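You operate a simulated robot arm through the tools that you are given. There is no shell and no other tool. Be economical: measure what you need, move in short steps, check, and stop when the job is done.

The job below is to be done with a simulated robot arm. You get a single attempt, and the scene is never put back.

Task
Stipple the coated tile at N24 with the light box on Mid, then lay it in the bay at N25.
Fine: set switch and dial before stippling, switch off at the end; use the pale stiff brush from the rack and put it back; the yellow tile stays, clean.

Only the result counts: the job must be done as asked and must still hold three seconds after the hand-in. Knocking over, shifting, dropping, spilling or breaking anything else fails it.

Robot
A 6-joint arm with a two-finger parallel gripper, fixed in place. Base frame: the origin is at the foot of the arm, x ahead of it, y to its left, z up; the work surface is at about z = 0.804. Readings come in m, rad, newtons and seconds.
With the tool pointing down near the work surface it reaches from about 0.26 to 0.68 m from the base axis. Its first joint turns from -1.152 to 1.152 rad. Payload 2.9 kg.
The TCP is the grasp point between the finger pads, 0.03 m short of the fingertips. In the tool frame z runs along the fingers and y along their closing line. The gripper opens to 0.11 m. The fingers are 0.02 m wide and 0.01 m thick; the gripper's body (0.048 by 0.112 m) begins 0.055 m behind the TCP.
Orientation is that of the tool frame in the base frame, as [roll, pitch, yaw] about the fixed x, y, z axes, in that order (R = Rz(yaw) Ry(pitch) Rx(roll)). With the fingers straight down and closing along the base's y, the tool's x points along the base's -x, its y along +y and its z along -z.

Tools
- The arm moves only by the tool jog_arm. Its argument "plan" is a list of rows, each a list of 3 entries, a list of its own where there are three numbers: the shift along the tool's x, y, z in cm, then the turn, a rotation vector about the tool's x, y, z in rad, then the gripper command, from -1 (shut) to 1 (fully open), values between in proportion. In form: [[[x, y, z], [wx, wy, wz], fingers], ...]. A call has 1 to 8 rows; each row is the pose to reach, as a shift and turn from the pose commanded when the call began, along the tool's axes at that moment. A row lasts 0.2 s, in which the tool goes at most 0.05 m and 0.15 rad; a call with a longer step from one row to the next is refused whole, and so is a gripper value outside its range. Where a pose cannot be reached the arm comes as near as it can. A force on the tool above 40 N (or 10 N above the force at the start of the call, whichever is more), or a blocked arm, ends the call early, and 0.2 s more pass. Each finger travels about 0.108 m/s and halts on what it meets, pressing with about 28 N; the grip force reading is that of the motor and also rises with nothing between the fingers. The clock runs only during rows and for 0.2 s after the last one: add rows that repeat a pose to give the fingers time. The reply holds the time, the measured pose of the TCP, the force on the tool along the base axes, the opening and the grip force, in the units named above and with some noise, and new pictures: "show" is both (left out), scene, wrist or none.
- Cameras (640 x 400 px; columns grow to the right, rows downward): "scene" is fixed at [0.0745, 0.4169, 1.3928]; the picture's right is [-0.80, -0.60, 0.00], its down [-0.29, 0.38, -0.88] and it looks along [0.53, -0.70, -0.48] (base axes); focal length 360 px, centre (320, 200). "wrist" rides on the gripper at [0.072, 0.017, -0.103] in the tool frame; the picture's right is [-0.23, 0.97, 0.00], its down [-0.76, -0.18, -0.62] and it looks along [-0.61, -0.14, 0.78] (tool axes); focal length 222 px, centre (320, 200). There is no depth. A picture from a camera that has moved, and an enlarged one, comes with that camera's place and axes in the base frame and with its lens. The place of the scene camera against the robot may be out by one fixed shift of up to 0.012 m in any direction.
- close_up(camera, box): a new picture of the part [left, top, right, bottom] of that camera's present view, enlarged. The clock stands still meanwhile.
- sign_off(): hands the job in; it is judged then, once.

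Work in short steps. Places have to be worked out from the pictures, the camera data and where the tool is seen: move nearer, look again, correct. Check each grasp and each placing, and mend what went wrong. You have 120 turns and 170 pictures in all, those below and enlarged ones among them. Open the gripper and draw the arm clear of the work before you hand the job in, unless the task says otherwise; then end with one line.

The tools are called by a JSON object that holds its "name" and its "arguments". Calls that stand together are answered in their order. jog_arm: Moves the arm, as the interface text tells. Its arguments: {"type":"object","properties":{"plan":{"type":"array"},"show":{"type":"string","enum":["both","scene","wrist","none"]}},"required":["plan"]} The other tools are called the same way: close_up (camera, box) takes an enlarged picture of a part of a camera's view; sign_off () hands the job in.

At the start:

```text
time_s: 0.0
tcp_pos: [0.4181, -0.2343, 1.1271]
tool_rot: [-3.14, -0.001, -3.141]
force: [1.6, 0.0, 0.0]
gripper_width: 0.1099
grip_force: 0.0
```

scene: 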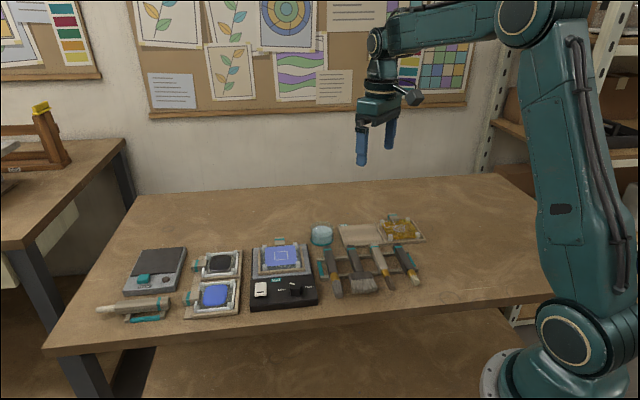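
wrist: 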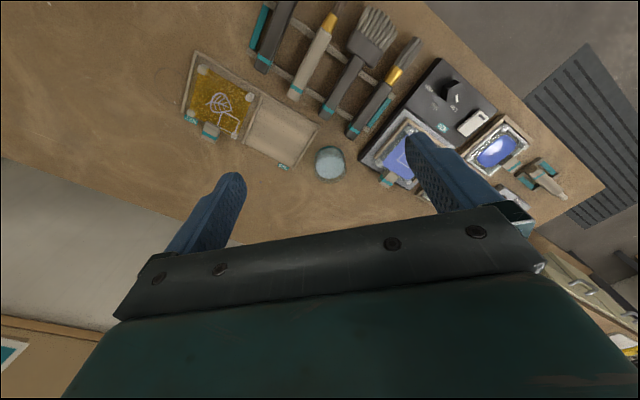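

The bench shows several stations; I enlarge the scene to read labels and identify parts.

{"name": "close_up", "arguments": {"camera": "scene", "box": [90, 220, 250, 330]}}

{"name": "close_up", "arguments": {"camera": "scene", "box": [240, 205, 440, 320]}}

{"name": "close_up", "arguments": {"camera": "wrist", "box": [170, 0, 410, 190]}}

{"name": "close_up", "arguments": {"camera": "wrist", "box": [350, 40, 610, 210]}}

```text
3.64 times, centred on (170, 275) of scene
camera zoom: at [0.0745, 0.4169, 1.3928], right [-0.8, -0.6, 0.0], down [-0.29, 0.38, -0.88], along [0.53, -0.7, -0.48], focal length 1307 px, centre (866, -73)
```

zoom: 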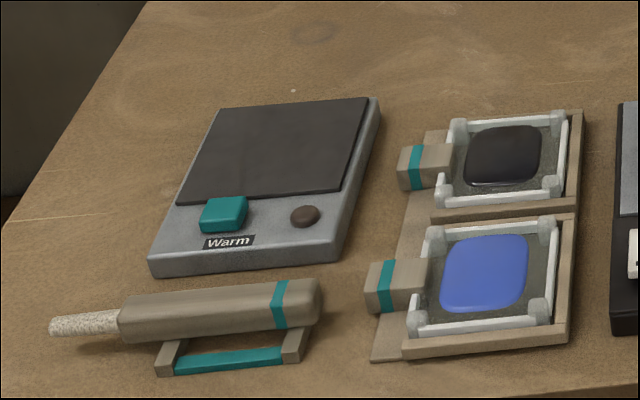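

```text
3.20 times, centred on (340, 262) of scene
camera zoom: at [0.0745, 0.4169, 1.3928], right [-0.8, -0.6, 0.0], down [-0.29, 0.38, -0.88], along [0.53, -0.7, -0.48], focal length 1150 px, centre (256, 0)
```

zoom: 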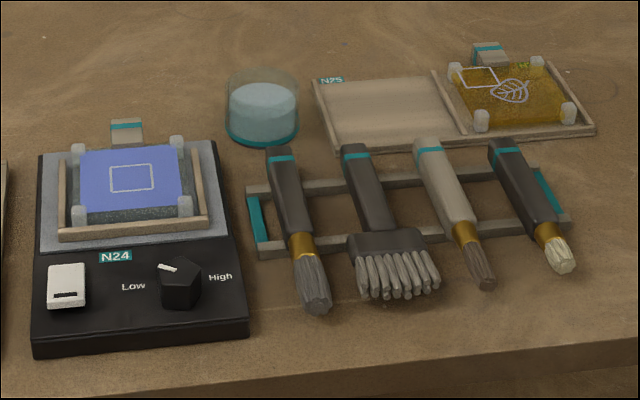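

```text
2.11 times, centred on (290, 95) of wrist
camera zoom: at [0.3482, -0.2195, 1.2298], right [0.23, 0.97, 0.0], down [0.76, -0.18, 0.62], along [0.61, -0.14, -0.78], focal length 468 px, centre (383, 421)
```

zoom: 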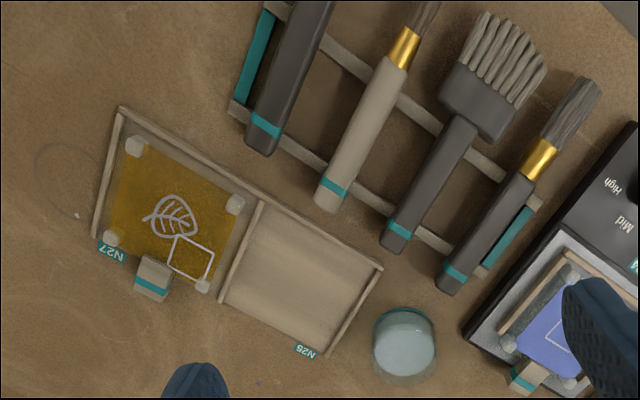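

```text
2.35 times, centred on (480, 125) of wrist
camera zoom: at [0.3482, -0.2195, 1.2298], right [0.23, 0.97, 0.0], down [0.76, -0.18, 0.62], along [0.61, -0.14, -0.78], focal length 523 px, centre (-56, 376)
```

zoom: 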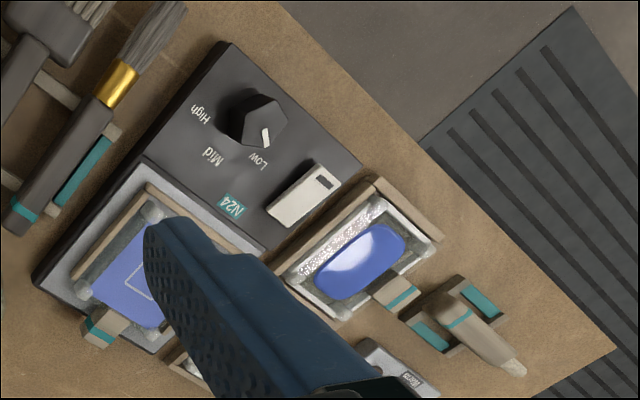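

I rotate the tool about 53° to line up with the bench layout and move to view the rack and light box from nearer.

{"name": "jog_arm", "arguments": {"plan": [[[1.4, 3, 0], [0, 0, 0.13], 1], [[2.8, 6, 0], [0, 0, 0.26], 1], [[4.2, 9, 0], [0, 0, 0.4], 1], [[5.6, 12, 0], [0, 0, 0.53], 1], [[7, 15, 0], [0, 0, 0.66], 1], [[8.4, 18, 0], [0, 0, 0.8], 1], [[9.8, 21.4, 0], [0, 0, 0.927], 1]], "show": "wrist"}}

```text
time_s: 1.6
tcp_pos: [0.3217, -0.0201, 1.1261]
tool_rot: [-3.14, 0.0, 2.212]
force: [-0.6, 0.1, 0.3]
gripper_width: 0.1101
grip_force: 0.1
camera wrist: at [0.2927, 0.0468, 1.2295], right [0.92, 0.4, 0.0], down [0.31, -0.72, 0.62], along [0.25, -0.57, -0.78], focal length 222 px, centre (320, 200)
```

wrist: 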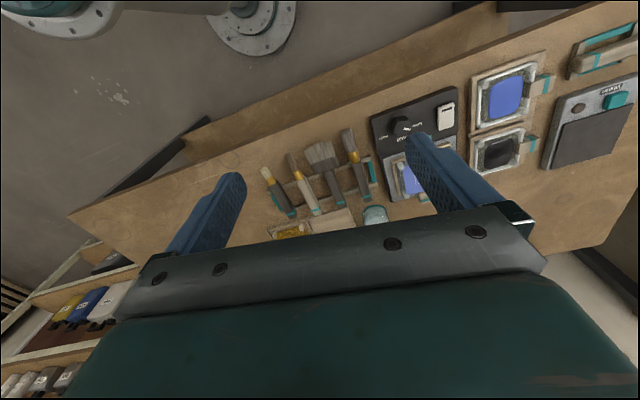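

The rack is between the fingers in view. I enlarge the rack and light box.

{"name": "close_up", "arguments": {"camera": "wrist", "box": [245, 110, 405, 220]}}

{"name": "close_up", "arguments": {"camera": "wrist", "box": [360, 60, 520, 180]}}

{"name": "close_up", "arguments": {"camera": "scene", "box": [350, 230, 440, 300]}}

```text
3.64 times, centred on (325, 165) of wrist
camera zoom: at [0.2927, 0.0468, 1.2295], right [0.92, 0.4, 0.0], down [0.31, -0.72, 0.62], along [0.25, -0.57, -0.78], focal length 808 px, centre (302, 327)
```

zoom: 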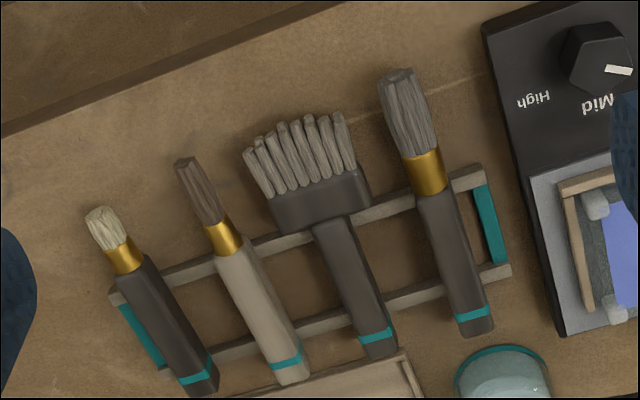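

```text
3.33 times, centred on (440, 120) of wrist
camera zoom: at [0.2927, 0.0468, 1.2295], right [0.92, 0.4, 0.0], down [0.31, -0.72, 0.62], along [0.25, -0.57, -0.78], focal length 740 px, centre (-80, 467)
```

zoom: 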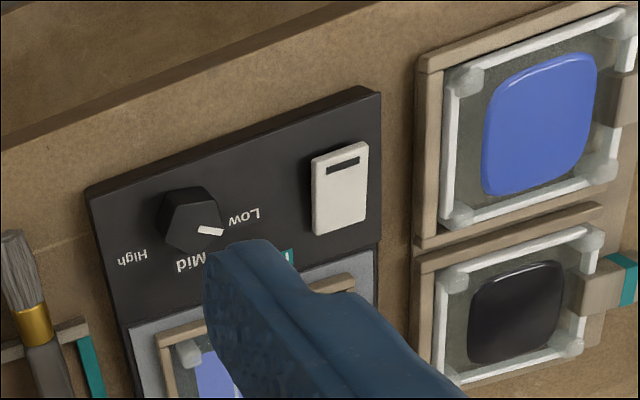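

```text
5.71 times, centred on (395, 265) of scene
camera zoom: at [0.0745, 0.4169, 1.3927], right [-0.8, -0.6, 0.0], down [-0.29, 0.38, -0.88], along [0.53, -0.7, -0.48], focal length 2054 px, centre (-109, -171)
```

zoom: 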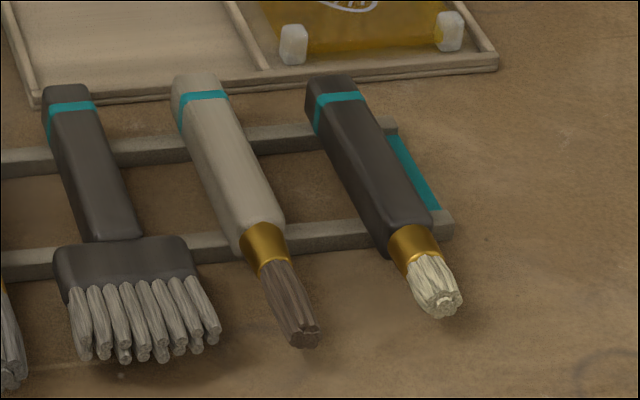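

Brush with pale short stubby bristles (far right in the scene) is the stiff one; dial is at Low. I move nearer over the light box to measure the switch and dial.

{"name": "jog_arm", "arguments": {"plan": [[[0.2, 2.6, 4], [0, 0, 0], 1], [[0.4, 5.2, 8], [0, 0, 0], 1], [[0.6, 8, 12], [0, 0, 0], 1], [[0.8, 10.6, 15.6], [0, 0, 0], 1]], "show": "wrist"}}

```text
time_s: 2.6
tcp_pos: [0.4013, 0.0487, 0.9707]
tool_rot: [3.141, -0.001, 2.215]
force: [0.0, 0.8, 0.0]
gripper_width: 0.1099
grip_force: 0.0
camera wrist: at [0.3729, 0.1167, 1.074], right [0.92, 0.4, 0.0], down [0.31, -0.72, 0.62], along [0.25, -0.57, -0.78], focal length 222 px, centre (320, 200)
```

wrist: 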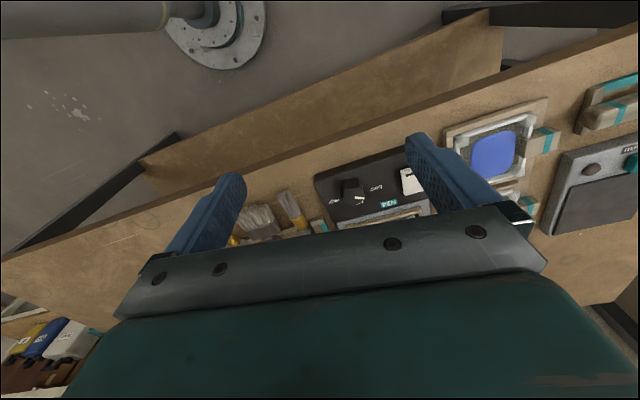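

{"name": "close_up", "arguments": {"camera": "wrist", "box": [305, 130, 465, 230]}}

{"name": "close_up", "arguments": {"camera": "scene", "box": [245, 235, 325, 315]}}

```text
4.00 times, centred on (385, 180) of wrist
camera zoom: at [0.3729, 0.1167, 1.074], right [0.92, 0.4, 0.0], down [0.31, -0.72, 0.62], along [0.25, -0.57, -0.78], focal length 888 px, centre (60, 280)
```

zoom: 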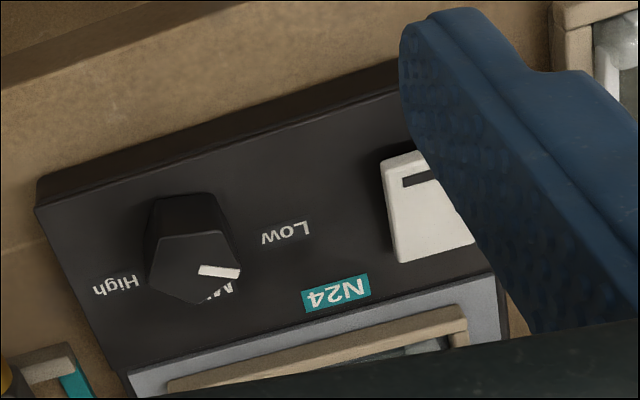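

```text
5.00 times, centred on (285, 275) of scene
camera zoom: at [0.0745, 0.4169, 1.3927], right [-0.8, -0.6, 0.0], down [-0.29, 0.38, -0.88], along [0.53, -0.7, -0.48], focal length 1797 px, centre (495, -175)
```

zoom: 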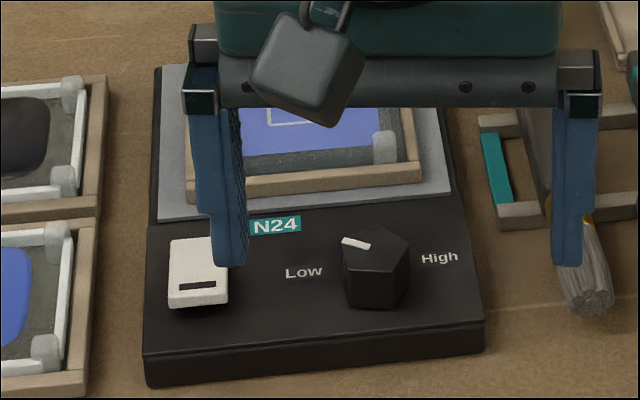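

Both views triangulate the knob top near (0.483,-0.025,0.847) and the rocker's marked end near (0.529,0.029,0.85). I hover above the knob to check alignment.

{"name": "jog_arm", "arguments": {"plan": [[[-3.6, 0.7, 2], [0, 0, 0], 1], [[-7.2, 1.4, 4], [0, 0, 0], 1], [[-10.8, 2.1, 6.1], [0, 0, 0], 1]], "show": "both"}}

```text
time_s: 3.4
tcp_pos: [0.4824, -0.024, 0.9092]
tool_rot: [-3.141, 0.0, 2.216]
force: [-0.1, -0.3, 0.5]
gripper_width: 0.1102
grip_force: 0.1
camera wrist: at [0.454, 0.0429, 1.0124], right [0.91, 0.4, 0.0], down [0.32, -0.72, 0.62], along [0.25, -0.57, -0.78], focal length 222 px, centre (320, 200)
```

scene: 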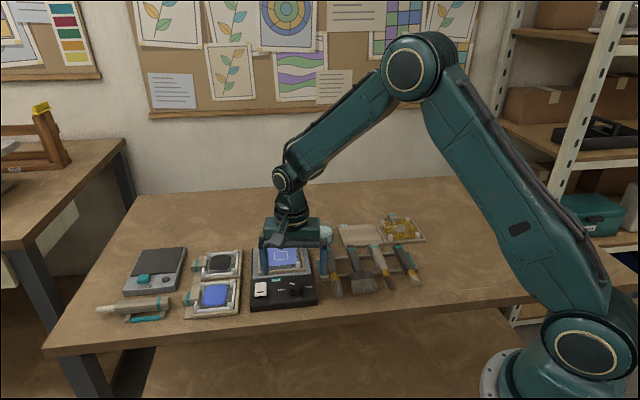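
wrist: 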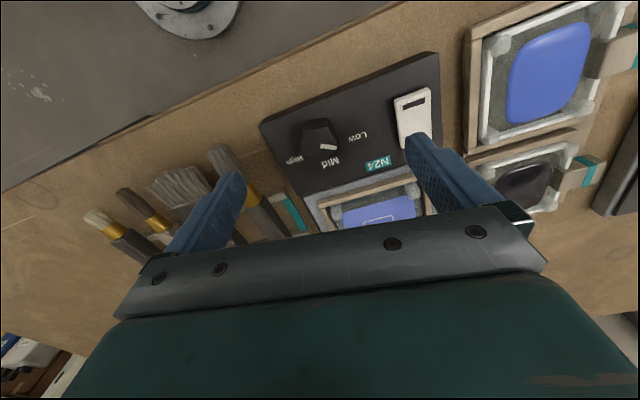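

{"name": "close_up", "arguments": {"camera": "wrist", "box": [255, 70, 447, 190]}}

{"name": "close_up", "arguments": {"camera": "scene", "box": [240, 210, 336, 310]}}

```text
3.33 times, centred on (351, 130) of wrist
camera zoom: at [0.454, 0.0429, 1.0124], right [0.91, 0.4, 0.0], down [0.32, -0.72, 0.62], along [0.25, -0.57, -0.78], focal length 740 px, centre (217, 433)
```

zoom: 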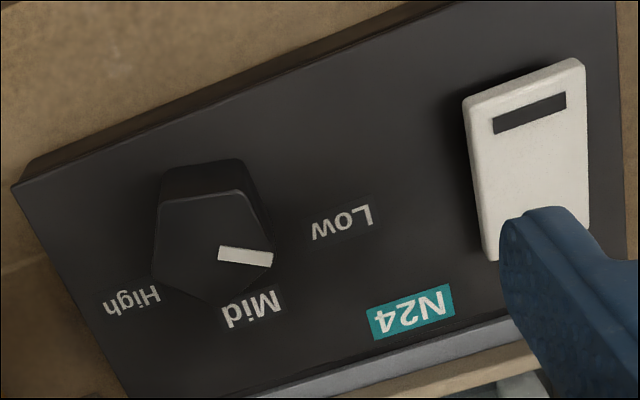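

```text
4.00 times, centred on (288, 260) of scene
camera zoom: at [0.0744, 0.417, 1.3928], right [-0.8, -0.6, 0.0], down [-0.29, 0.38, -0.88], along [0.53, -0.7, -0.48], focal length 1438 px, centre (448, -40)
```

zoom: 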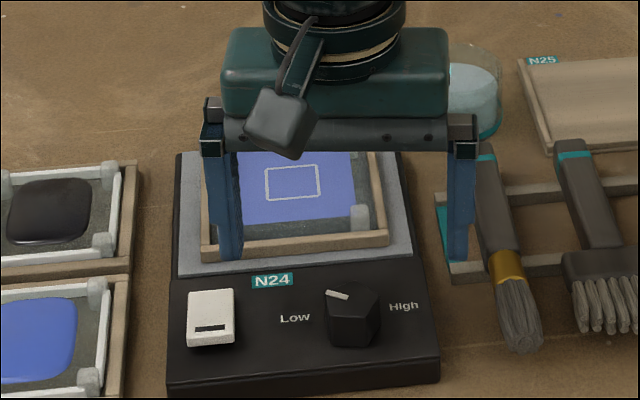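

The knob pivot is at about (0.4816,-0.027), pointer at ~20°, Mid at about -44° (clockwise ~63°). I align the closing line with the pointer, narrow the gripper and lower round the knob.

{"name": "jog_arm", "arguments": {"plan": [[[-0.1, -0.1, 0], [0, 0, 0.15], 0.1], [[-0.2, -0.24, 0], [0, 0, 0.3], 0.1], [[-0.2, -0.24, 0], [0, 0, 0.3], 0.1], [[-0.2, -0.24, 2.2], [0, 0, 0.3], 0.1], [[-0.2, -0.24, 4.3], [0, 0, 0.3], 0.1]], "show": "wrist"}}

{"name": "close_up", "arguments": {"camera": "scene", "box": [240, 230, 336, 310]}}

```text
time_s: 4.6
tcp_pos: [0.4812, -0.0273, 0.8664]
tool_rot: [3.141, 0.001, 1.916]
force: [0.1, 0.2, -0.1]
gripper_width: 0.0607
grip_force: 0.1
camera wrist: at [0.4752, 0.0453, 0.9695], right [0.99, 0.11, 0.0], down [0.09, -0.78, 0.62], along [0.07, -0.62, -0.78], focal length 222 px, centre (320, 200)
```

wrist: 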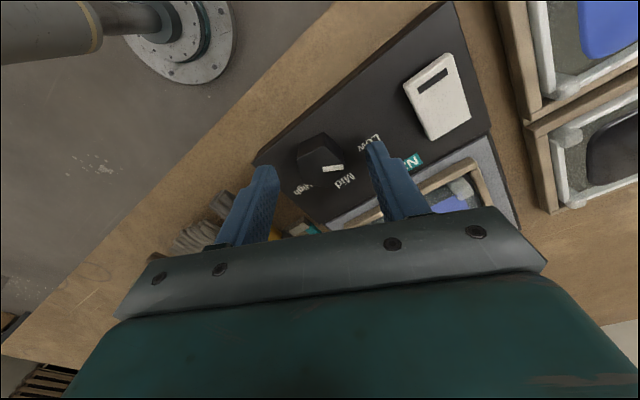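

```text
5.00 times, centred on (288, 270) of scene
camera zoom: at [0.0744, 0.4169, 1.3928], right [-0.8, -0.6, 0.0], down [-0.29, 0.38, -0.88], along [0.53, -0.7, -0.48], focal length 1797 px, centre (480, -150)
```

zoom: 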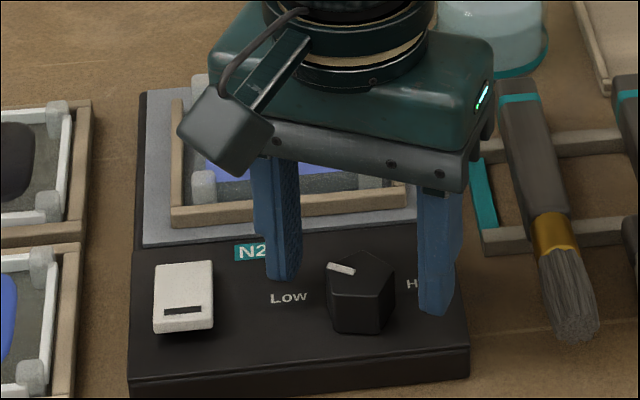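

I need an exact check on the knob between the fingers before lowering more or closing.

{"name": "close_up", "arguments": {"camera": "wrist", "box": [230, 110, 430, 235]}}

```text
3.20 times, centred on (330, 172) of wrist
camera zoom: at [0.4752, 0.0453, 0.9695], right [0.99, 0.11, 0.0], down [0.09, -0.78, 0.62], along [0.07, -0.62, -0.78], focal length 711 px, centre (288, 288)
```

zoom: 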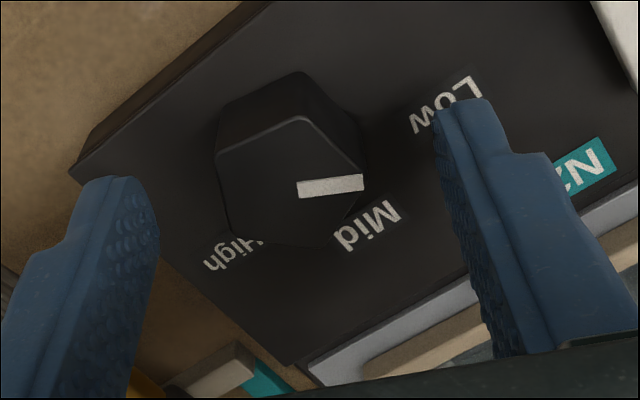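

The knob top resolves to (0.483,-0.0265) at z≈0.847, centred between the fingers. I close on it.

{"name": "jog_arm", "arguments": {"plan": [[[0, 0, 0.1], [0, 0, 0], -0.5], [[0, 0, 0.1], [0, 0, 0], -0.6], [[0, 0, 0.1], [0, 0, 0], -0.6]], "show": "wrist"}}

```text
time_s: 5.4
tcp_pos: [0.4836, -0.0277, 0.8648]
tool_rot: [3.138, -0.001, 1.918]
force: [9.0, 5.1, 0.1]
gripper_width: 0.0302
grip_force: 44.8
camera wrist: at [0.4758, 0.0455, 0.9692], right [0.99, 0.12, 0.0], down [0.09, -0.78, 0.62], along [0.07, -0.62, -0.78], focal length 222 px, centre (320, 200)
```

wrist: 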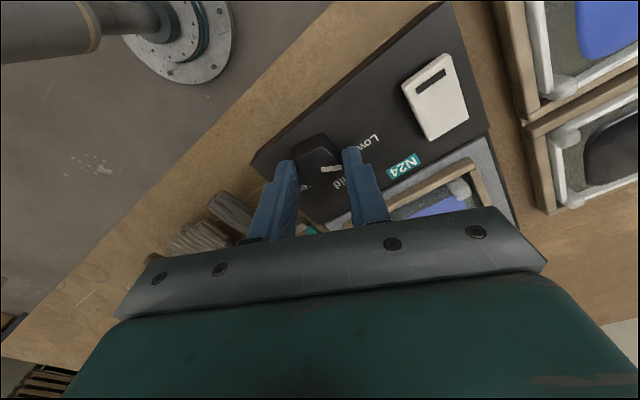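

Grasped (width 0.030) with a small side load; I recentre 2.5 mm and turn clockwise 63°.

{"name": "jog_arm", "arguments": {"plan": [[[0, 0.25, 0.1], [0, 0, 0.13], -0.6], [[0, 0.25, 0.1], [0, 0, 0.27], -0.6], [[0, 0.25, 0.1], [0, 0, 0.41], -0.6], [[0, 0.25, 0.1], [0, 0, 0.55], -0.6], [[0, 0.25, 0.1], [0, 0, 0.69], -0.6], [[0, 0.25, 0.1], [0, 0, 0.83], -0.6], [[0, 0.25, 0.1], [0, 0, 0.97], -0.6], [[0, 0.25, 0.1], [0, 0, 1.1], -0.6]], "show": "both"}}

```text
time_s: 7.2
tcp_pos: [0.4819, -0.0272, 0.8654]
tool_rot: [-3.137, 0.004, 0.81]
force: [-23.4, -12.6, 27.0]
gripper_width: 0.0299
grip_force: 45.4
camera wrist: at [0.5467, 0.0117, 0.9677], right [0.55, -0.84, 0.0], down [-0.65, -0.43, 0.63], along [-0.52, -0.34, -0.78], focal length 222 px, centre (320, 200)
```

scene: 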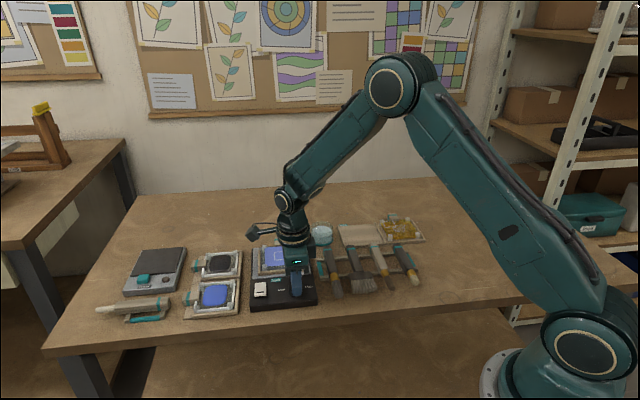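
wrist: 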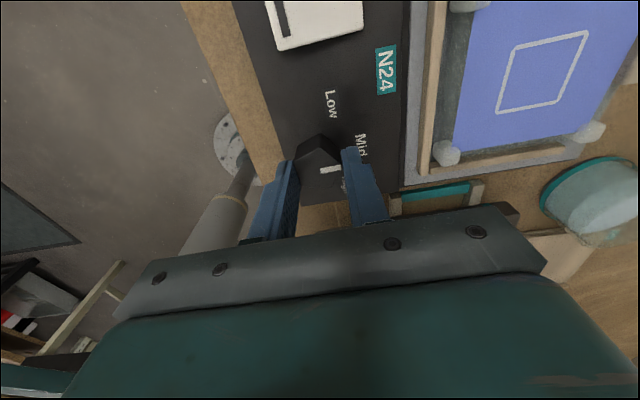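

Turned about 63°. There is some load; I open and lift, then check the pointer.

{"name": "jog_arm", "arguments": {"plan": [[[0, 0, 0], [0, 0, 0], 0.05], [[0, 0, 0], [0, 0, 0], 0.05], [[0, 0, -3], [0, 0, 0], 0.05], [[0, 0, -6], [0, 0, 0], 0.05]], "show": "wrist"}}

{"name": "close_up", "arguments": {"camera": "wrist", "box": [230, 30, 430, 235]}}

{"name": "close_up", "arguments": {"camera": "scene", "box": [240, 230, 336, 310]}}

```text
time_s: 8.2
tcp_pos: [0.4844, -0.0277, 0.9235]
tool_rot: [-3.139, -0.001, 0.814]
force: [0.0, 0.5, 0.0]
gripper_width: 0.0579
grip_force: 0.1
camera wrist: at [0.5483, 0.0125, 1.027], right [0.55, -0.83, 0.0], down [-0.65, -0.43, 0.62], along [-0.52, -0.34, -0.78], focal length 222 px, centre (320, 200)
```

wrist: 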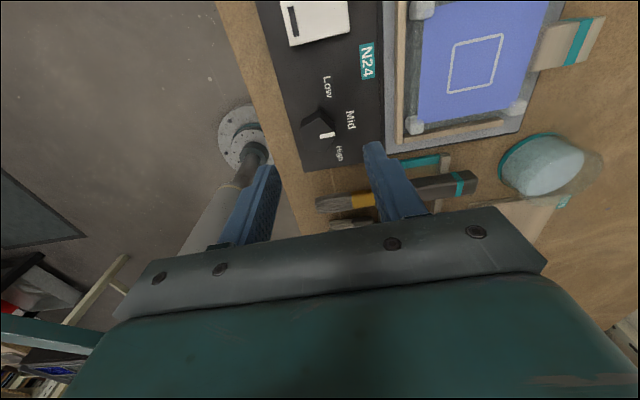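

```text
1.95 times, centred on (330, 132) of wrist
camera zoom: at [0.5483, 0.0125, 1.027], right [0.55, -0.83, 0.0], down [-0.65, -0.43, 0.62], along [-0.52, -0.34, -0.78], focal length 433 px, centre (300, 332)
```

zoom: 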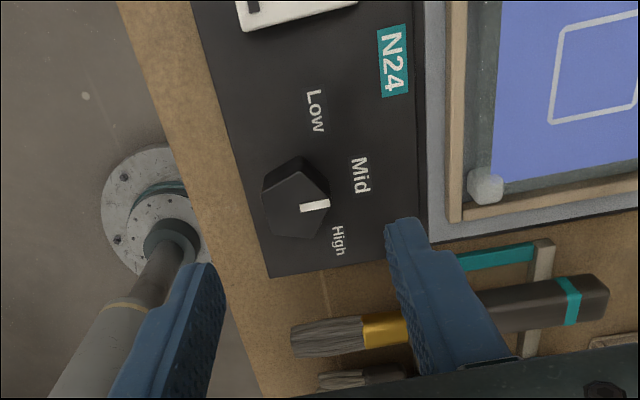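

```text
5.00 times, centred on (288, 270) of scene
camera zoom: at [0.0744, 0.4169, 1.3928], right [-0.8, -0.6, 0.0], down [-0.29, 0.38, -0.88], along [0.53, -0.7, -0.48], focal length 1797 px, centre (480, -150)
```

zoom: 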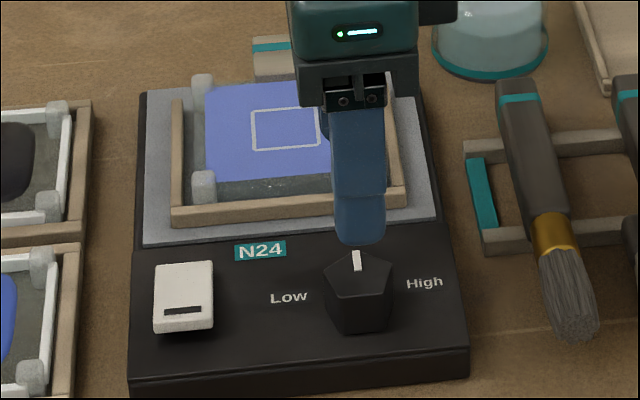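

Dial pointer now reads about -47°, matching Mid (box axis -45°). Next I close the gripper and hover over the rocker's raised marked end.

{"name": "jog_arm", "arguments": {"plan": [[[2.5, -0.4, 0], [0, 0, 0], -1], [[5, -0.8, 0], [0, 0, 0], -1], [[7.4, -1.1, 0], [0, 0, 0], -1], [[7.4, -1.1, 3], [0, 0, 0], -1], [[7.4, -1.1, 3], [0, 0, 0], -1]], "show": "wrist"}}

{"name": "close_up", "arguments": {"camera": "wrist", "box": [240, 90, 400, 220]}}

{"name": "close_up", "arguments": {"camera": "scene", "box": [240, 230, 336, 310]}}

```text
time_s: 9.4
tcp_pos: [0.5273, 0.0337, 0.8938]
tool_rot: [3.141, 0.0, 0.815]
force: [-0.1, -0.7, -0.1]
gripper_width: 0.0001
grip_force: 28.2
camera wrist: at [0.5909, 0.0742, 0.9975], right [0.55, -0.83, 0.0], down [-0.65, -0.43, 0.62], along [-0.52, -0.34, -0.78], focal length 222 px, centre (320, 200)
```

wrist: 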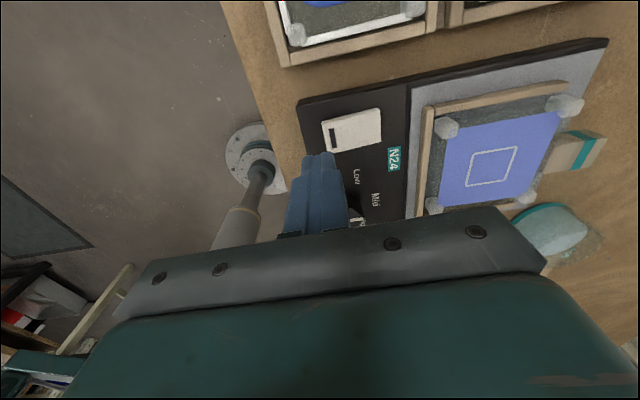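

```text
3.08 times, centred on (320, 155) of wrist
camera zoom: at [0.5909, 0.0742, 0.9975], right [0.55, -0.83, 0.0], down [-0.65, -0.43, 0.62], along [-0.52, -0.34, -0.78], focal length 684 px, centre (320, 338)
```

zoom: 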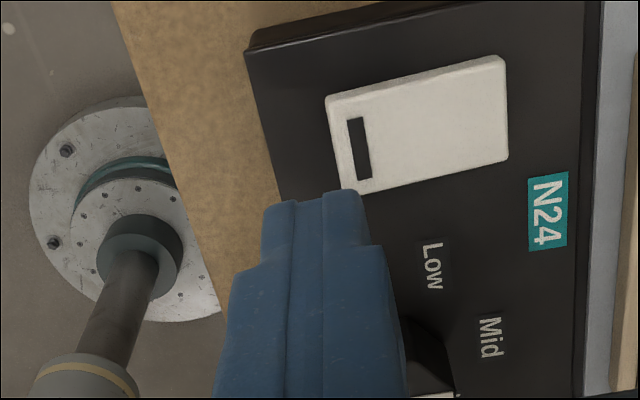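

```text
5.00 times, centred on (288, 270) of scene
camera zoom: at [0.0744, 0.417, 1.3928], right [-0.8, -0.6, 0.0], down [-0.29, 0.38, -0.88], along [0.53, -0.7, -0.48], focal length 1797 px, centre (480, -150)
```

zoom: 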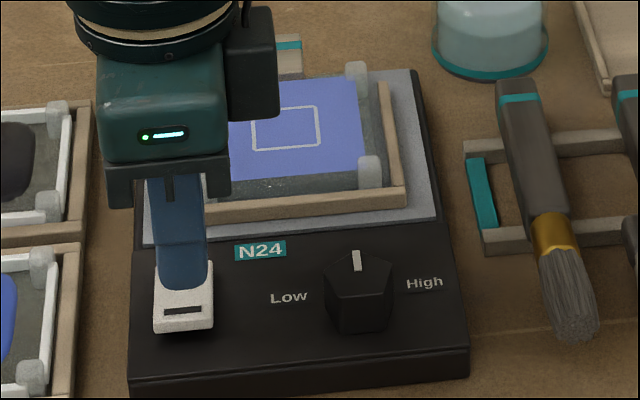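

Re-triangulating puts the mark at (0.538,0.028,0.834). I shift over its end and press down in small steps.

{"name": "jog_arm", "arguments": {"plan": [[[0.33, 0.75, 0], [0, 0, 0], -1], [[0.33, 0.75, 1.5], [0, 0, 0], -1], [[0.33, 0.75, 2.4], [0, 0, 0], -1], [[0.33, 0.75, 2.8], [0, 0, 0], -1], [[0.33, 0.75, 3.1], [0, 0, 0], -1]], "show": "none"}}

{"name": "close_up", "arguments": {"camera": "scene", "box": [240, 230, 336, 310]}}

```text
time_s: 10.6
tcp_pos: [0.5355, 0.0319, 0.8624]
tool_rot: [3.141, 0.0, 0.814]
force: [-0.6, -0.8, 0.1]
gripper_width: 0.0
grip_force: 28.2
```

```text
5.00 times, centred on (288, 270) of scene
camera zoom: at [0.0745, 0.4169, 1.3928], right [-0.8, -0.6, 0.0], down [-0.29, 0.38, -0.88], along [0.53, -0.7, -0.48], focal length 1797 px, centre (480, -150)
```

zoom: 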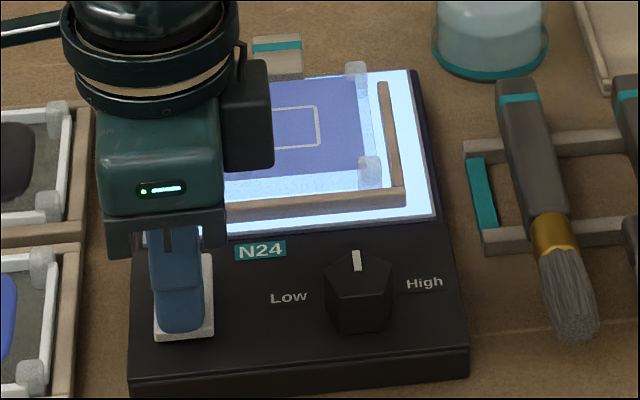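

The light box is lit. I raise, open, and travel toward the rack while turning the tool so the camera will be on the wall side.

{"name": "jog_arm", "arguments": {"plan": [[[0, 0, -4], [0, 0, 0], -1], [[0, 0, -9], [0, 0, 0.1], -1], [[-3, 0.6, -13], [0, 0, 0.25], 0], [[-7.5, 1.5, -14], [0, 0, 0.4], 1], [[-12, 2.4, -14], [0, 0, 0.55], 1], [[-16.5, 3.4, -14], [0, 0, 0.7], 1], [[-21, 4.3, -14], [0, 0, 0.85], 1], [[-25.5, 5.2, -14], [0, 0, 1.0], 1]], "show": "none"}}

```text
refused: row 3 steps farther than a row can; nothing moved
```

{"name": "jog_arm", "arguments": {"plan": [[[0, 0, -4], [0, 0, 0], -1], [[0, 0, -8.5], [0, 0, 0.13], -1], [[-3, 0.6, -12], [0, 0, 0.26], 0], [[-7.4, 1.5, -14], [0, 0, 0.4], 1], [[-12, 2.4, -14], [0, 0, 0.54], 1], [[-16.5, 3.3, -14], [0, 0, 0.68], 1], [[-21, 4.2, -14], [0, 0, 0.82], 1], [[-25.5, 5.1, -14], [0, 0, 0.96], 1]], "show": "none"}}

```text
time_s: 12.4
tcp_pos: [0.3963, -0.1888, 1.0034]
tool_rot: [-3.141, -0.001, -0.144]
force: [-0.3, -0.3, 0.0]
gripper_width: 0.1099
grip_force: 0.1
```

Rotation is going through. I complete the turn and hover over the rack.

{"name": "jog_arm", "arguments": {"plan": [[[-0.6, 1.8, 0], [0, 0, 0.14], 1], [[-1.2, 3.6, 0], [0, 0, 0.28], 1], [[-1.8, 5.4, 0], [0, 0, 0.42], 1], [[-2.4, 7, 0], [0, 0, 0.56], 1], [[-2.5, 7.5, 0], [0, 0, 0.64], 1]], "show": "wrist"}}

{"name": "close_up", "arguments": {"camera": "wrist", "box": [220, 50, 440, 230]}}

```text
time_s: 13.6
tcp_pos: [0.3073, -0.3358, 1.0217]
tool_rot: [3.112, 0.007, -0.721]
force: [0.7, -0.1, 0.5]
gripper_width: 0.1098
grip_force: 0.1
out of reach, approached as far as the arm can: row 2, 3, 4, 5
camera wrist: at [0.3547, -0.3955, 1.1246], right [-0.81, -0.58, 0.03], down [-0.44, 0.65, 0.62], along [-0.38, 0.49, -0.78], focal length 222 px, centre (320, 200)
```

wrist: 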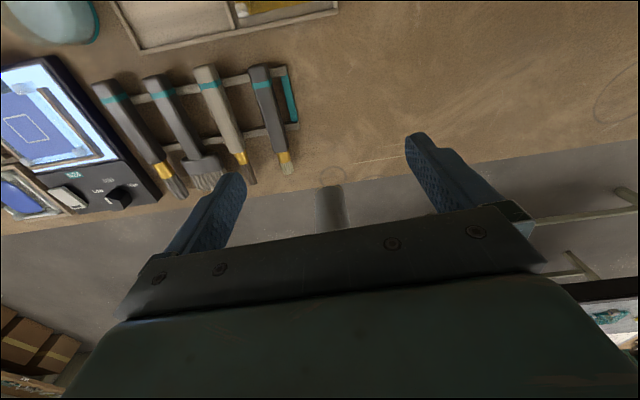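

```text
2.22 times, centred on (330, 140) of wrist
camera zoom: at [0.3547, -0.3955, 1.1246], right [-0.81, -0.58, 0.03], down [-0.44, 0.65, 0.62], along [-0.38, 0.49, -0.78], focal length 494 px, centre (298, 333)
```

zoom: 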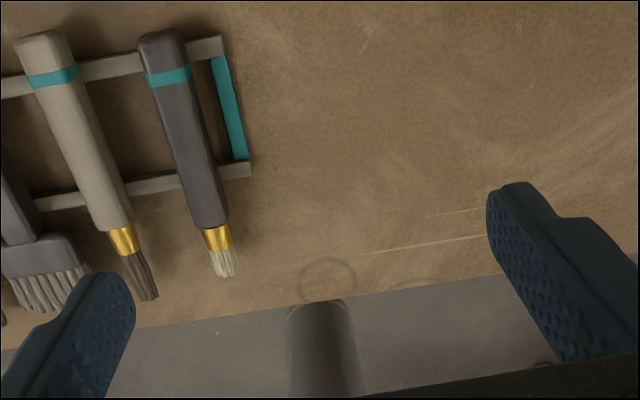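

That heading is past the wrist's limit, so I turn back the other way (camera on the scene side, heading 2.36) while over the rack.

{"name": "jog_arm", "arguments": {"plan": [[[0, 0.5, 0], [0, 0, -0.14], 1], [[0, 1, 0], [0, 0, -0.28], 1], [[0, 1.5, 0], [0, 0, -0.42], 1], [[0, 2.1, 0], [0, 0, -0.56], 1], [[0, 2.1, 0], [0, 0, -0.7], 1], [[0, 2.1, 0], [0, 0, -0.84], 1], [[0, 2.1, 0], [0, 0, -0.98], 1], [[0, 2.1, 0], [0, 0, -1.12], 1]], "show": "none"}}

{"name": "jog_arm", "arguments": {"plan": [[[0, 0, 0], [0, 0, -0.14], 1], [[0, 0, 0], [0, 0, -0.28], 1], [[0, 0, 0], [0, 0, -0.42], 1], [[0, 0, 0], [0, 0, -0.56], 1], [[0, 0, 0], [0, 0, -0.7], 1], [[0, 0, 0], [0, 0, -0.84], 1], [[0, 0, 0], [0, 0, -0.98], 1], [[0, 0, 0], [0, 0, -1.12], 1]], "show": "none"}}

{"name": "jog_arm", "arguments": {"plan": [[[0, 0, 0], [0, 0, -0.14], 1], [[0, 0, 0], [0, 0, -0.28], 1], [[0, 0, 0], [0, 0, -0.42], 1], [[0, 0, 0], [0, 0, -0.56], 1], [[0, 0, 0], [0, 0, -0.7], 1], [[0, 0, 0], [0, 0, -0.84], 1], [[0, 0, 0], [0, 0, -0.9], 1]], "show": "wrist"}}

{"name": "close_up", "arguments": {"camera": "wrist", "box": [220, 80, 420, 230]}}

```text
time_s: 15.4
tcp_pos: [0.2944, -0.3514, 1.0207]
tool_rot: [3.134, 0.029, 0.403]
force: [0.0, -0.1, -0.9]
gripper_width: 0.11
grip_force: 0.2
```

```text
time_s: 17.2
tcp_pos: [0.293, -0.3523, 1.0208]
tool_rot: [-3.119, 0.018, 1.524]
force: [-0.3, 0.9, -0.1]
gripper_width: 0.11
grip_force: 0.1
```

```text
time_s: 18.8
tcp_pos: [0.2951, -0.3518, 1.0224]
tool_rot: [-3.113, -0.007, 2.423]
force: [-0.4, 0.4, -0.3]
gripper_width: 0.1102
grip_force: 0.0
camera wrist: at [0.2546, -0.2909, 1.1251], right [0.81, 0.58, -0.03], down [0.47, -0.62, 0.62], along [0.34, -0.52, -0.78], focal length 222 px, centre (320, 200)
```

wrist: 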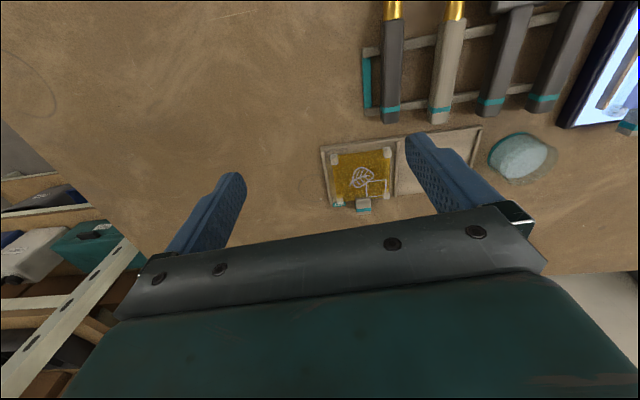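

```text
2.67 times, centred on (320, 155) of wrist
camera zoom: at [0.2546, -0.2909, 1.1251], right [0.81, 0.58, -0.03], down [0.47, -0.62, 0.62], along [0.34, -0.52, -0.78], focal length 592 px, centre (320, 320)
```

zoom: 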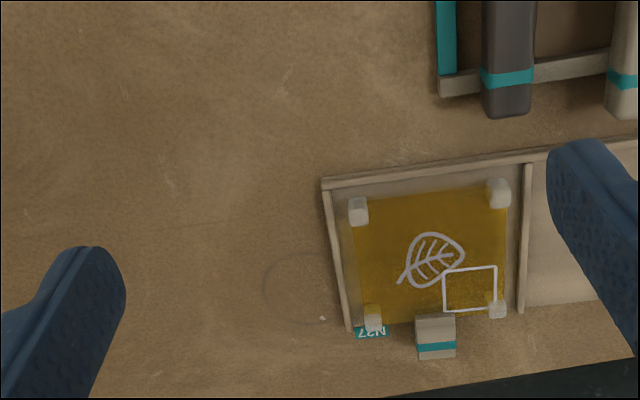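

The yellow N27 tile and the empty N25 bay show below; the brush is to the +y side. I level the tool and move over the brush's handle.

{"name": "jog_arm", "arguments": {"plan": [[[0.4, 3, 1], [-0.028, 0, 0.03], 0.5], [[0.8, 6, 3], [-0.028, 0, 0.06], 0], [[1.3, 9.1, 5], [-0.028, 0, 0.09], -0.2], [[1.3, 9.1, 7.2], [-0.028, 0, 0.09], -0.3]], "show": "wrist"}}

{"name": "close_up", "arguments": {"camera": "wrist", "box": [220, 50, 420, 200]}}

{"name": "close_up", "arguments": {"camera": "scene", "box": [340, 220, 440, 300]}}

```text
time_s: 19.8
tcp_pos: [0.3436, -0.2755, 0.9465]
tool_rot: [-3.14, -0.004, 2.329]
force: [0.0, -0.4, 0.1]
gripper_width: 0.0385
grip_force: 0.0
camera wrist: at [0.3068, -0.2128, 1.0501], right [0.86, 0.51, 0.0], down [0.4, -0.68, 0.62], along [0.31, -0.54, -0.79], focal length 222 px, centre (320, 200)
```

wrist: 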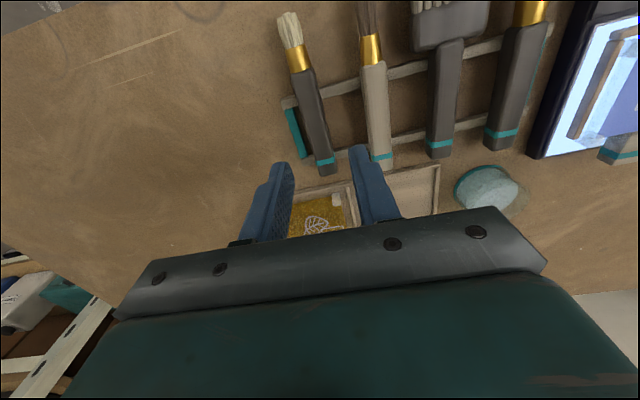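

```text
2.67 times, centred on (320, 125) of wrist
camera zoom: at [0.3068, -0.2128, 1.0501], right [0.86, 0.51, 0.0], down [0.4, -0.68, 0.62], along [0.31, -0.54, -0.79], focal length 592 px, centre (320, 400)
```

zoom: 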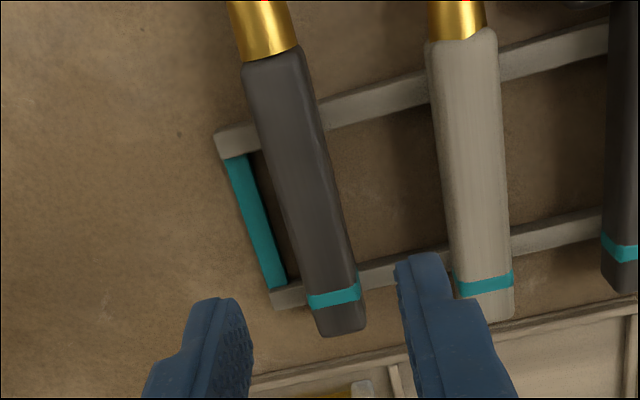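

```text
5.00 times, centred on (390, 260) of scene
camera zoom: at [0.0744, 0.417, 1.3928], right [-0.8, -0.6, 0.0], down [-0.29, 0.38, -0.88], along [0.53, -0.7, -0.48], focal length 1797 px, centre (-30, -100)
```

zoom: 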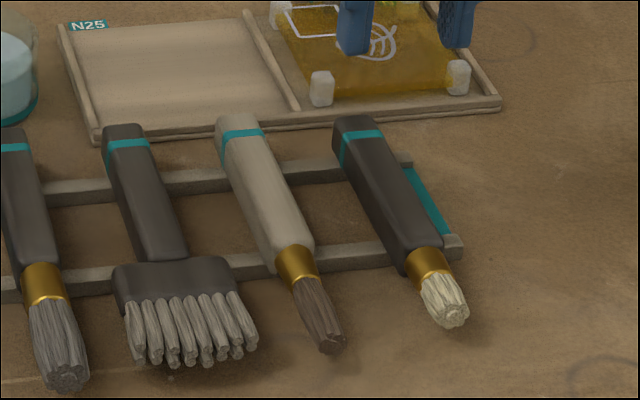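

Handle top triangulates to z≈0.829, mid-handle (0.340,-0.281), heading about -46.7°. I lower partway with a 4.5 cm opening to check centring.

{"name": "jog_arm", "arguments": {"plan": [[[-0.1, -0.4, 3], [0, 0, 0.003], -0.15], [[-0.15, -0.64, 6], [0, 0, 0.003], -0.15], [[-0.15, -0.64, 8], [0, 0, 0.003], -0.15]], "show": "wrist"}}

{"name": "close_up", "arguments": {"camera": "wrist", "box": [230, 60, 410, 230]}}

{"name": "close_up", "arguments": {"camera": "scene", "box": [350, 210, 450, 290]}}

```text
time_s: 20.6
tcp_pos: [0.3386, -0.2828, 0.8669]
tool_rot: [-3.14, -0.006, 2.327]
force: [0.0, 0.3, -0.1]
gripper_width: 0.0466
grip_force: 0.1
camera wrist: at [0.3029, -0.2186, 0.9702], right [0.86, 0.5, 0.0], down [0.4, -0.68, 0.62], along [0.31, -0.54, -0.78], focal length 222 px, centre (320, 200)
```

wrist: 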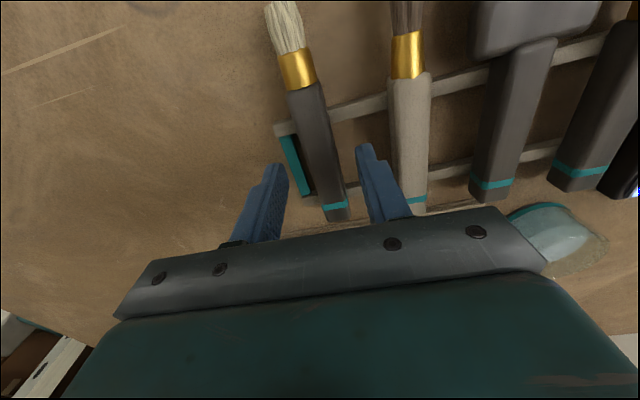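

```text
2.35 times, centred on (320, 145) of wrist
camera zoom: at [0.3029, -0.2186, 0.9702], right [0.86, 0.5, 0.0], down [0.4, -0.68, 0.62], along [0.31, -0.54, -0.78], focal length 523 px, centre (320, 329)
```

zoom: 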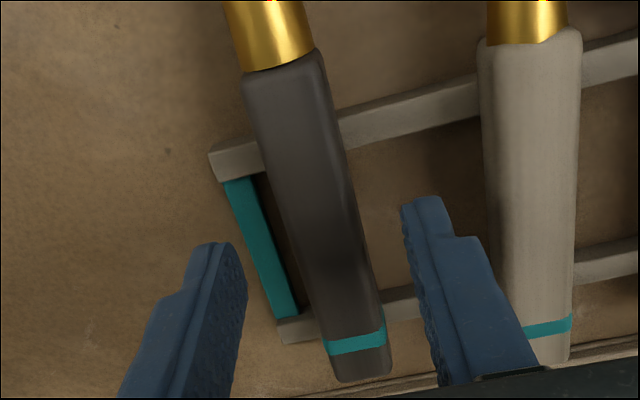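

```text
5.00 times, centred on (400, 250) of scene
camera zoom: at [0.0745, 0.4169, 1.3928], right [-0.8, -0.6, 0.0], down [-0.29, 0.38, -0.88], along [0.53, -0.7, -0.48], focal length 1797 px, centre (-80, -50)
```

zoom: 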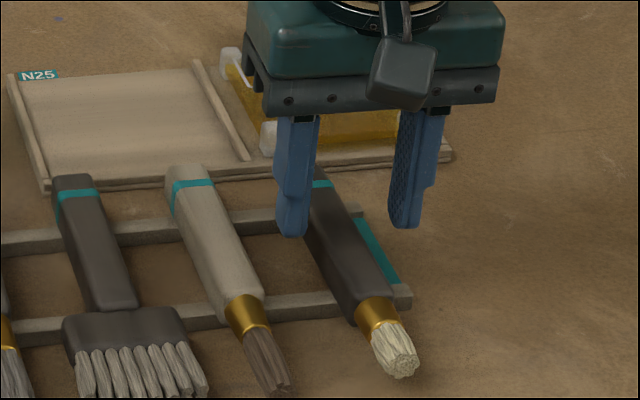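

The handle is centred between the tips and between the rails. I lower 2 cm and close.

{"name": "jog_arm", "arguments": {"plan": [[[0, 0, 1], [0, 0, 0], -0.15], [[0, 0, 2.1], [0, 0, 0], -0.15], [[0, 0, 2.1], [0, 0, 0], -0.5], [[0, 0, 2.1], [0, 0, 0], -1], [[0, 0, 2.1], [0, 0, 0], -1]], "show": "wrist"}}

{"name": "close_up", "arguments": {"camera": "scene", "box": [350, 210, 450, 290]}}

```text
time_s: 21.8
tcp_pos: [0.3382, -0.2825, 0.8456]
tool_rot: [-3.14, -0.006, 2.329]
force: [0.0, -0.4, -1.2]
gripper_width: 0.0214
grip_force: 28.2
camera wrist: at [0.3028, -0.2189, 0.9495], right [0.86, 0.5, 0.0], down [0.4, -0.68, 0.62], along [0.31, -0.54, -0.78], focal length 222 px, centre (320, 200)
```

wrist: 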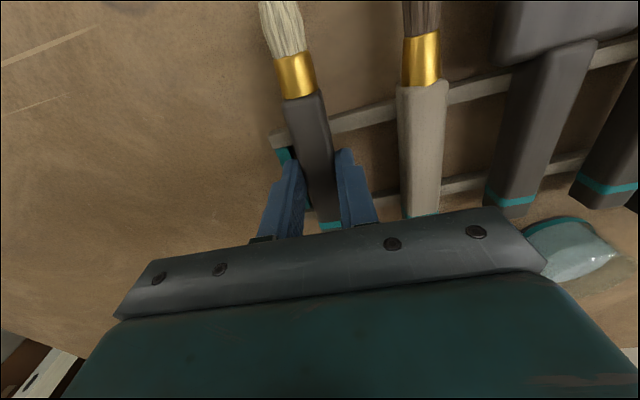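

```text
5.00 times, centred on (400, 250) of scene
camera zoom: at [0.0745, 0.4169, 1.3928], right [-0.8, -0.6, 0.0], down [-0.29, 0.38, -0.88], along [0.53, -0.7, -0.48], focal length 1797 px, centre (-80, -50)
```

zoom: 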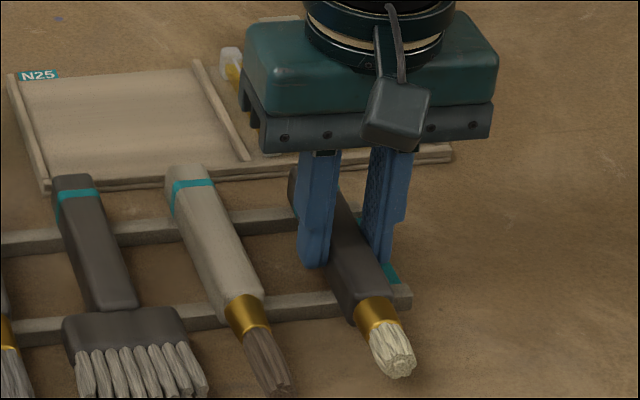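

Gripped (width 0.0214). I lift straight up and check that it holds and nothing else moved.

{"name": "jog_arm", "arguments": {"plan": [[[0, 0, -2], [0, 0, 0], -1], [[0, 0, -6], [0, 0, 0], -1], [[0, 0, -10.5], [0, 0, 0], -1], [[0, 0, -15], [0, 0, 0], -1]], "show": "both"}}

```text
time_s: 22.8
tcp_pos: [0.3386, -0.2824, 0.9966]
tool_rot: [-3.141, -0.006, 2.329]
force: [-0.6, -0.3, -0.4]
gripper_width: 0.0212
grip_force: 28.0
camera wrist: at [0.3042, -0.2189, 1.0997], right [0.86, 0.5, 0.0], down [0.4, -0.68, 0.62], along [0.31, -0.54, -0.78], focal length 222 px, centre (320, 200)
```

scene: 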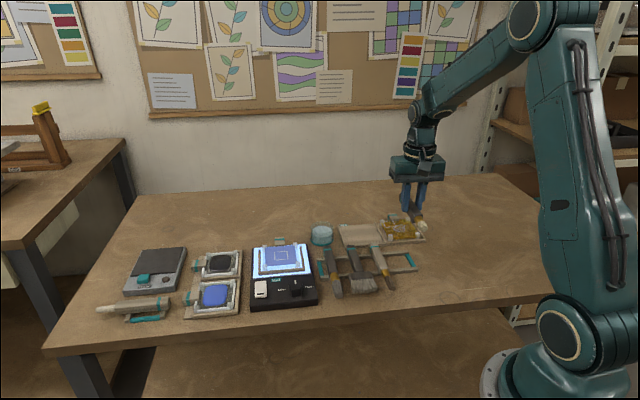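
wrist: 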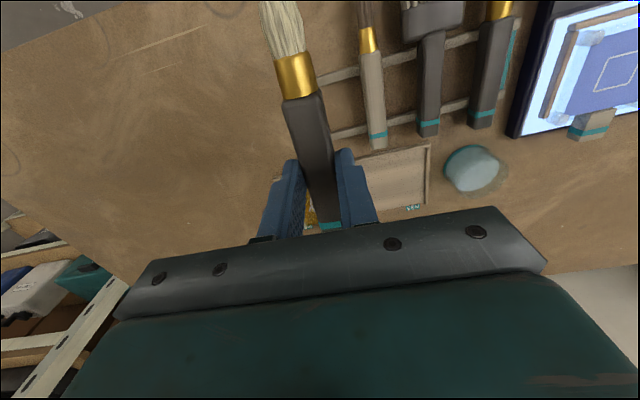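

Held well. I carry the brush up toward the light box, turning to a radial heading before tilting the bristles down.

{"name": "jog_arm", "arguments": {"plan": [[[0.3, 3.5, -2], [0, 0, -0.09], -1], [[0.6, 7, -4], [0, 0, -0.18], -1], [[0.9, 10.5, -5], [0, 0, -0.27], -1], [[1.2, 14, -5], [0, 0, -0.36], -1], [[1.5, 17.5, -5], [0, 0, -0.45], -1], [[1.8, 21, -5], [0, 0, -0.53], -1], [[2.1, 24, -5], [0, 0, -0.6], -1]], "show": "none"}}

{"name": "jog_arm", "arguments": {"plan": [[[0, 0, 0], [0, -0.14, 0], -1], [[0, 0, 0], [0, -0.28, 0], -1], [[0, 0, 0], [0, -0.42, 0], -1], [[0, 0, 0], [0, -0.56, 0], -1], [[0, 0, 0], [0, -0.7, 0], -1], [[0, 0, 0], [0, -0.84, 0], -1], [[0, 0, 0], [0, -0.98, 0], -1], [[0, 0, 0], [0, -1.12, 0], -1]], "show": "both"}}

```text
time_s: 24.4
tcp_pos: [0.4989, -0.1017, 1.0454]
tool_rot: [3.14, -0.006, 2.928]
force: [0.4, 0.3, -0.7]
gripper_width: 0.0212
grip_force: 27.8
```

```text
time_s: 26.2
tcp_pos: [0.4991, -0.1033, 1.0451]
tool_rot: [3.138, 1.115, 2.924]
force: [0.2, 0.1, -0.8]
gripper_width: 0.0214
grip_force: 28.0
camera wrist: at [0.3826, -0.0602, 1.026], right [0.3, 0.93, 0.21], down [-0.26, -0.13, 0.96], along [0.92, -0.34, 0.2], focal length 222 px, centre (320, 200)
```

scene: 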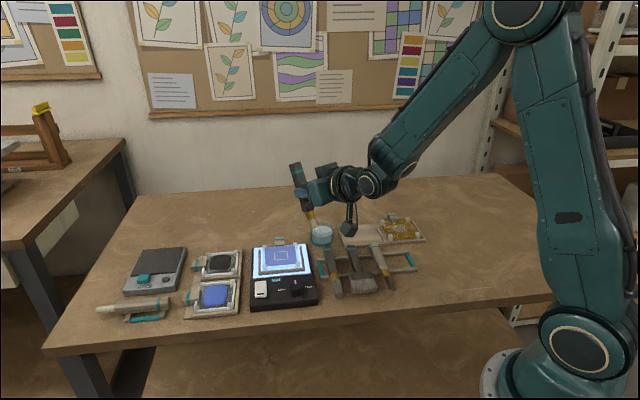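
wrist: 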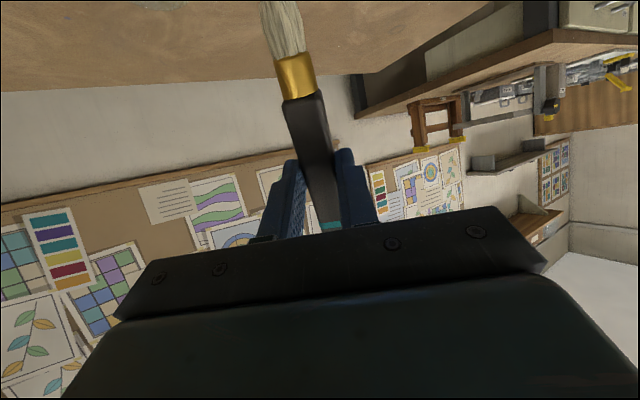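

Tile square triangulates to (0.5915,-0.097,0.835). I tilt further to ~75° and hover the tip about 4 cm above it.

{"name": "jog_arm", "arguments": {"plan": [[[0.8, 0.6, 2.9], [0, -0.08, 0], -1], [[1.6, 1.2, 5.8], [0, -0.15, 0], -1], [[2.4, 1.8, 8.7], [0, -0.195, 0], -1], [[3.2, 2.44, 11.6], [0, -0.195, 0], -1]], "show": "none"}}

{"name": "close_up", "arguments": {"camera": "scene", "box": [230, 170, 390, 310]}}

```text
time_s: 27.2
tcp_pos: [0.5942, -0.0985, 0.9654]
tool_rot: [3.135, 1.309, 2.924]
force: [-0.3, -0.5, -0.1]
gripper_width: 0.0213
grip_force: 28.5
```

```text
2.86 times, centred on (310, 240) of scene
camera zoom: at [0.0745, 0.4169, 1.3928], right [-0.8, -0.6, 0.0], down [-0.29, 0.38, -0.88], along [0.53, -0.7, -0.48], focal length 1027 px, centre (349, 86)
```

zoom: 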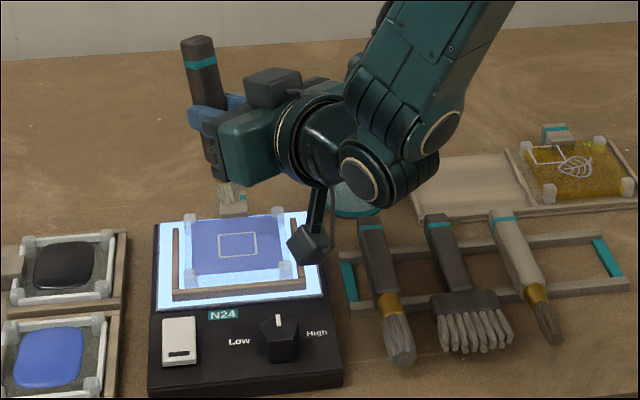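

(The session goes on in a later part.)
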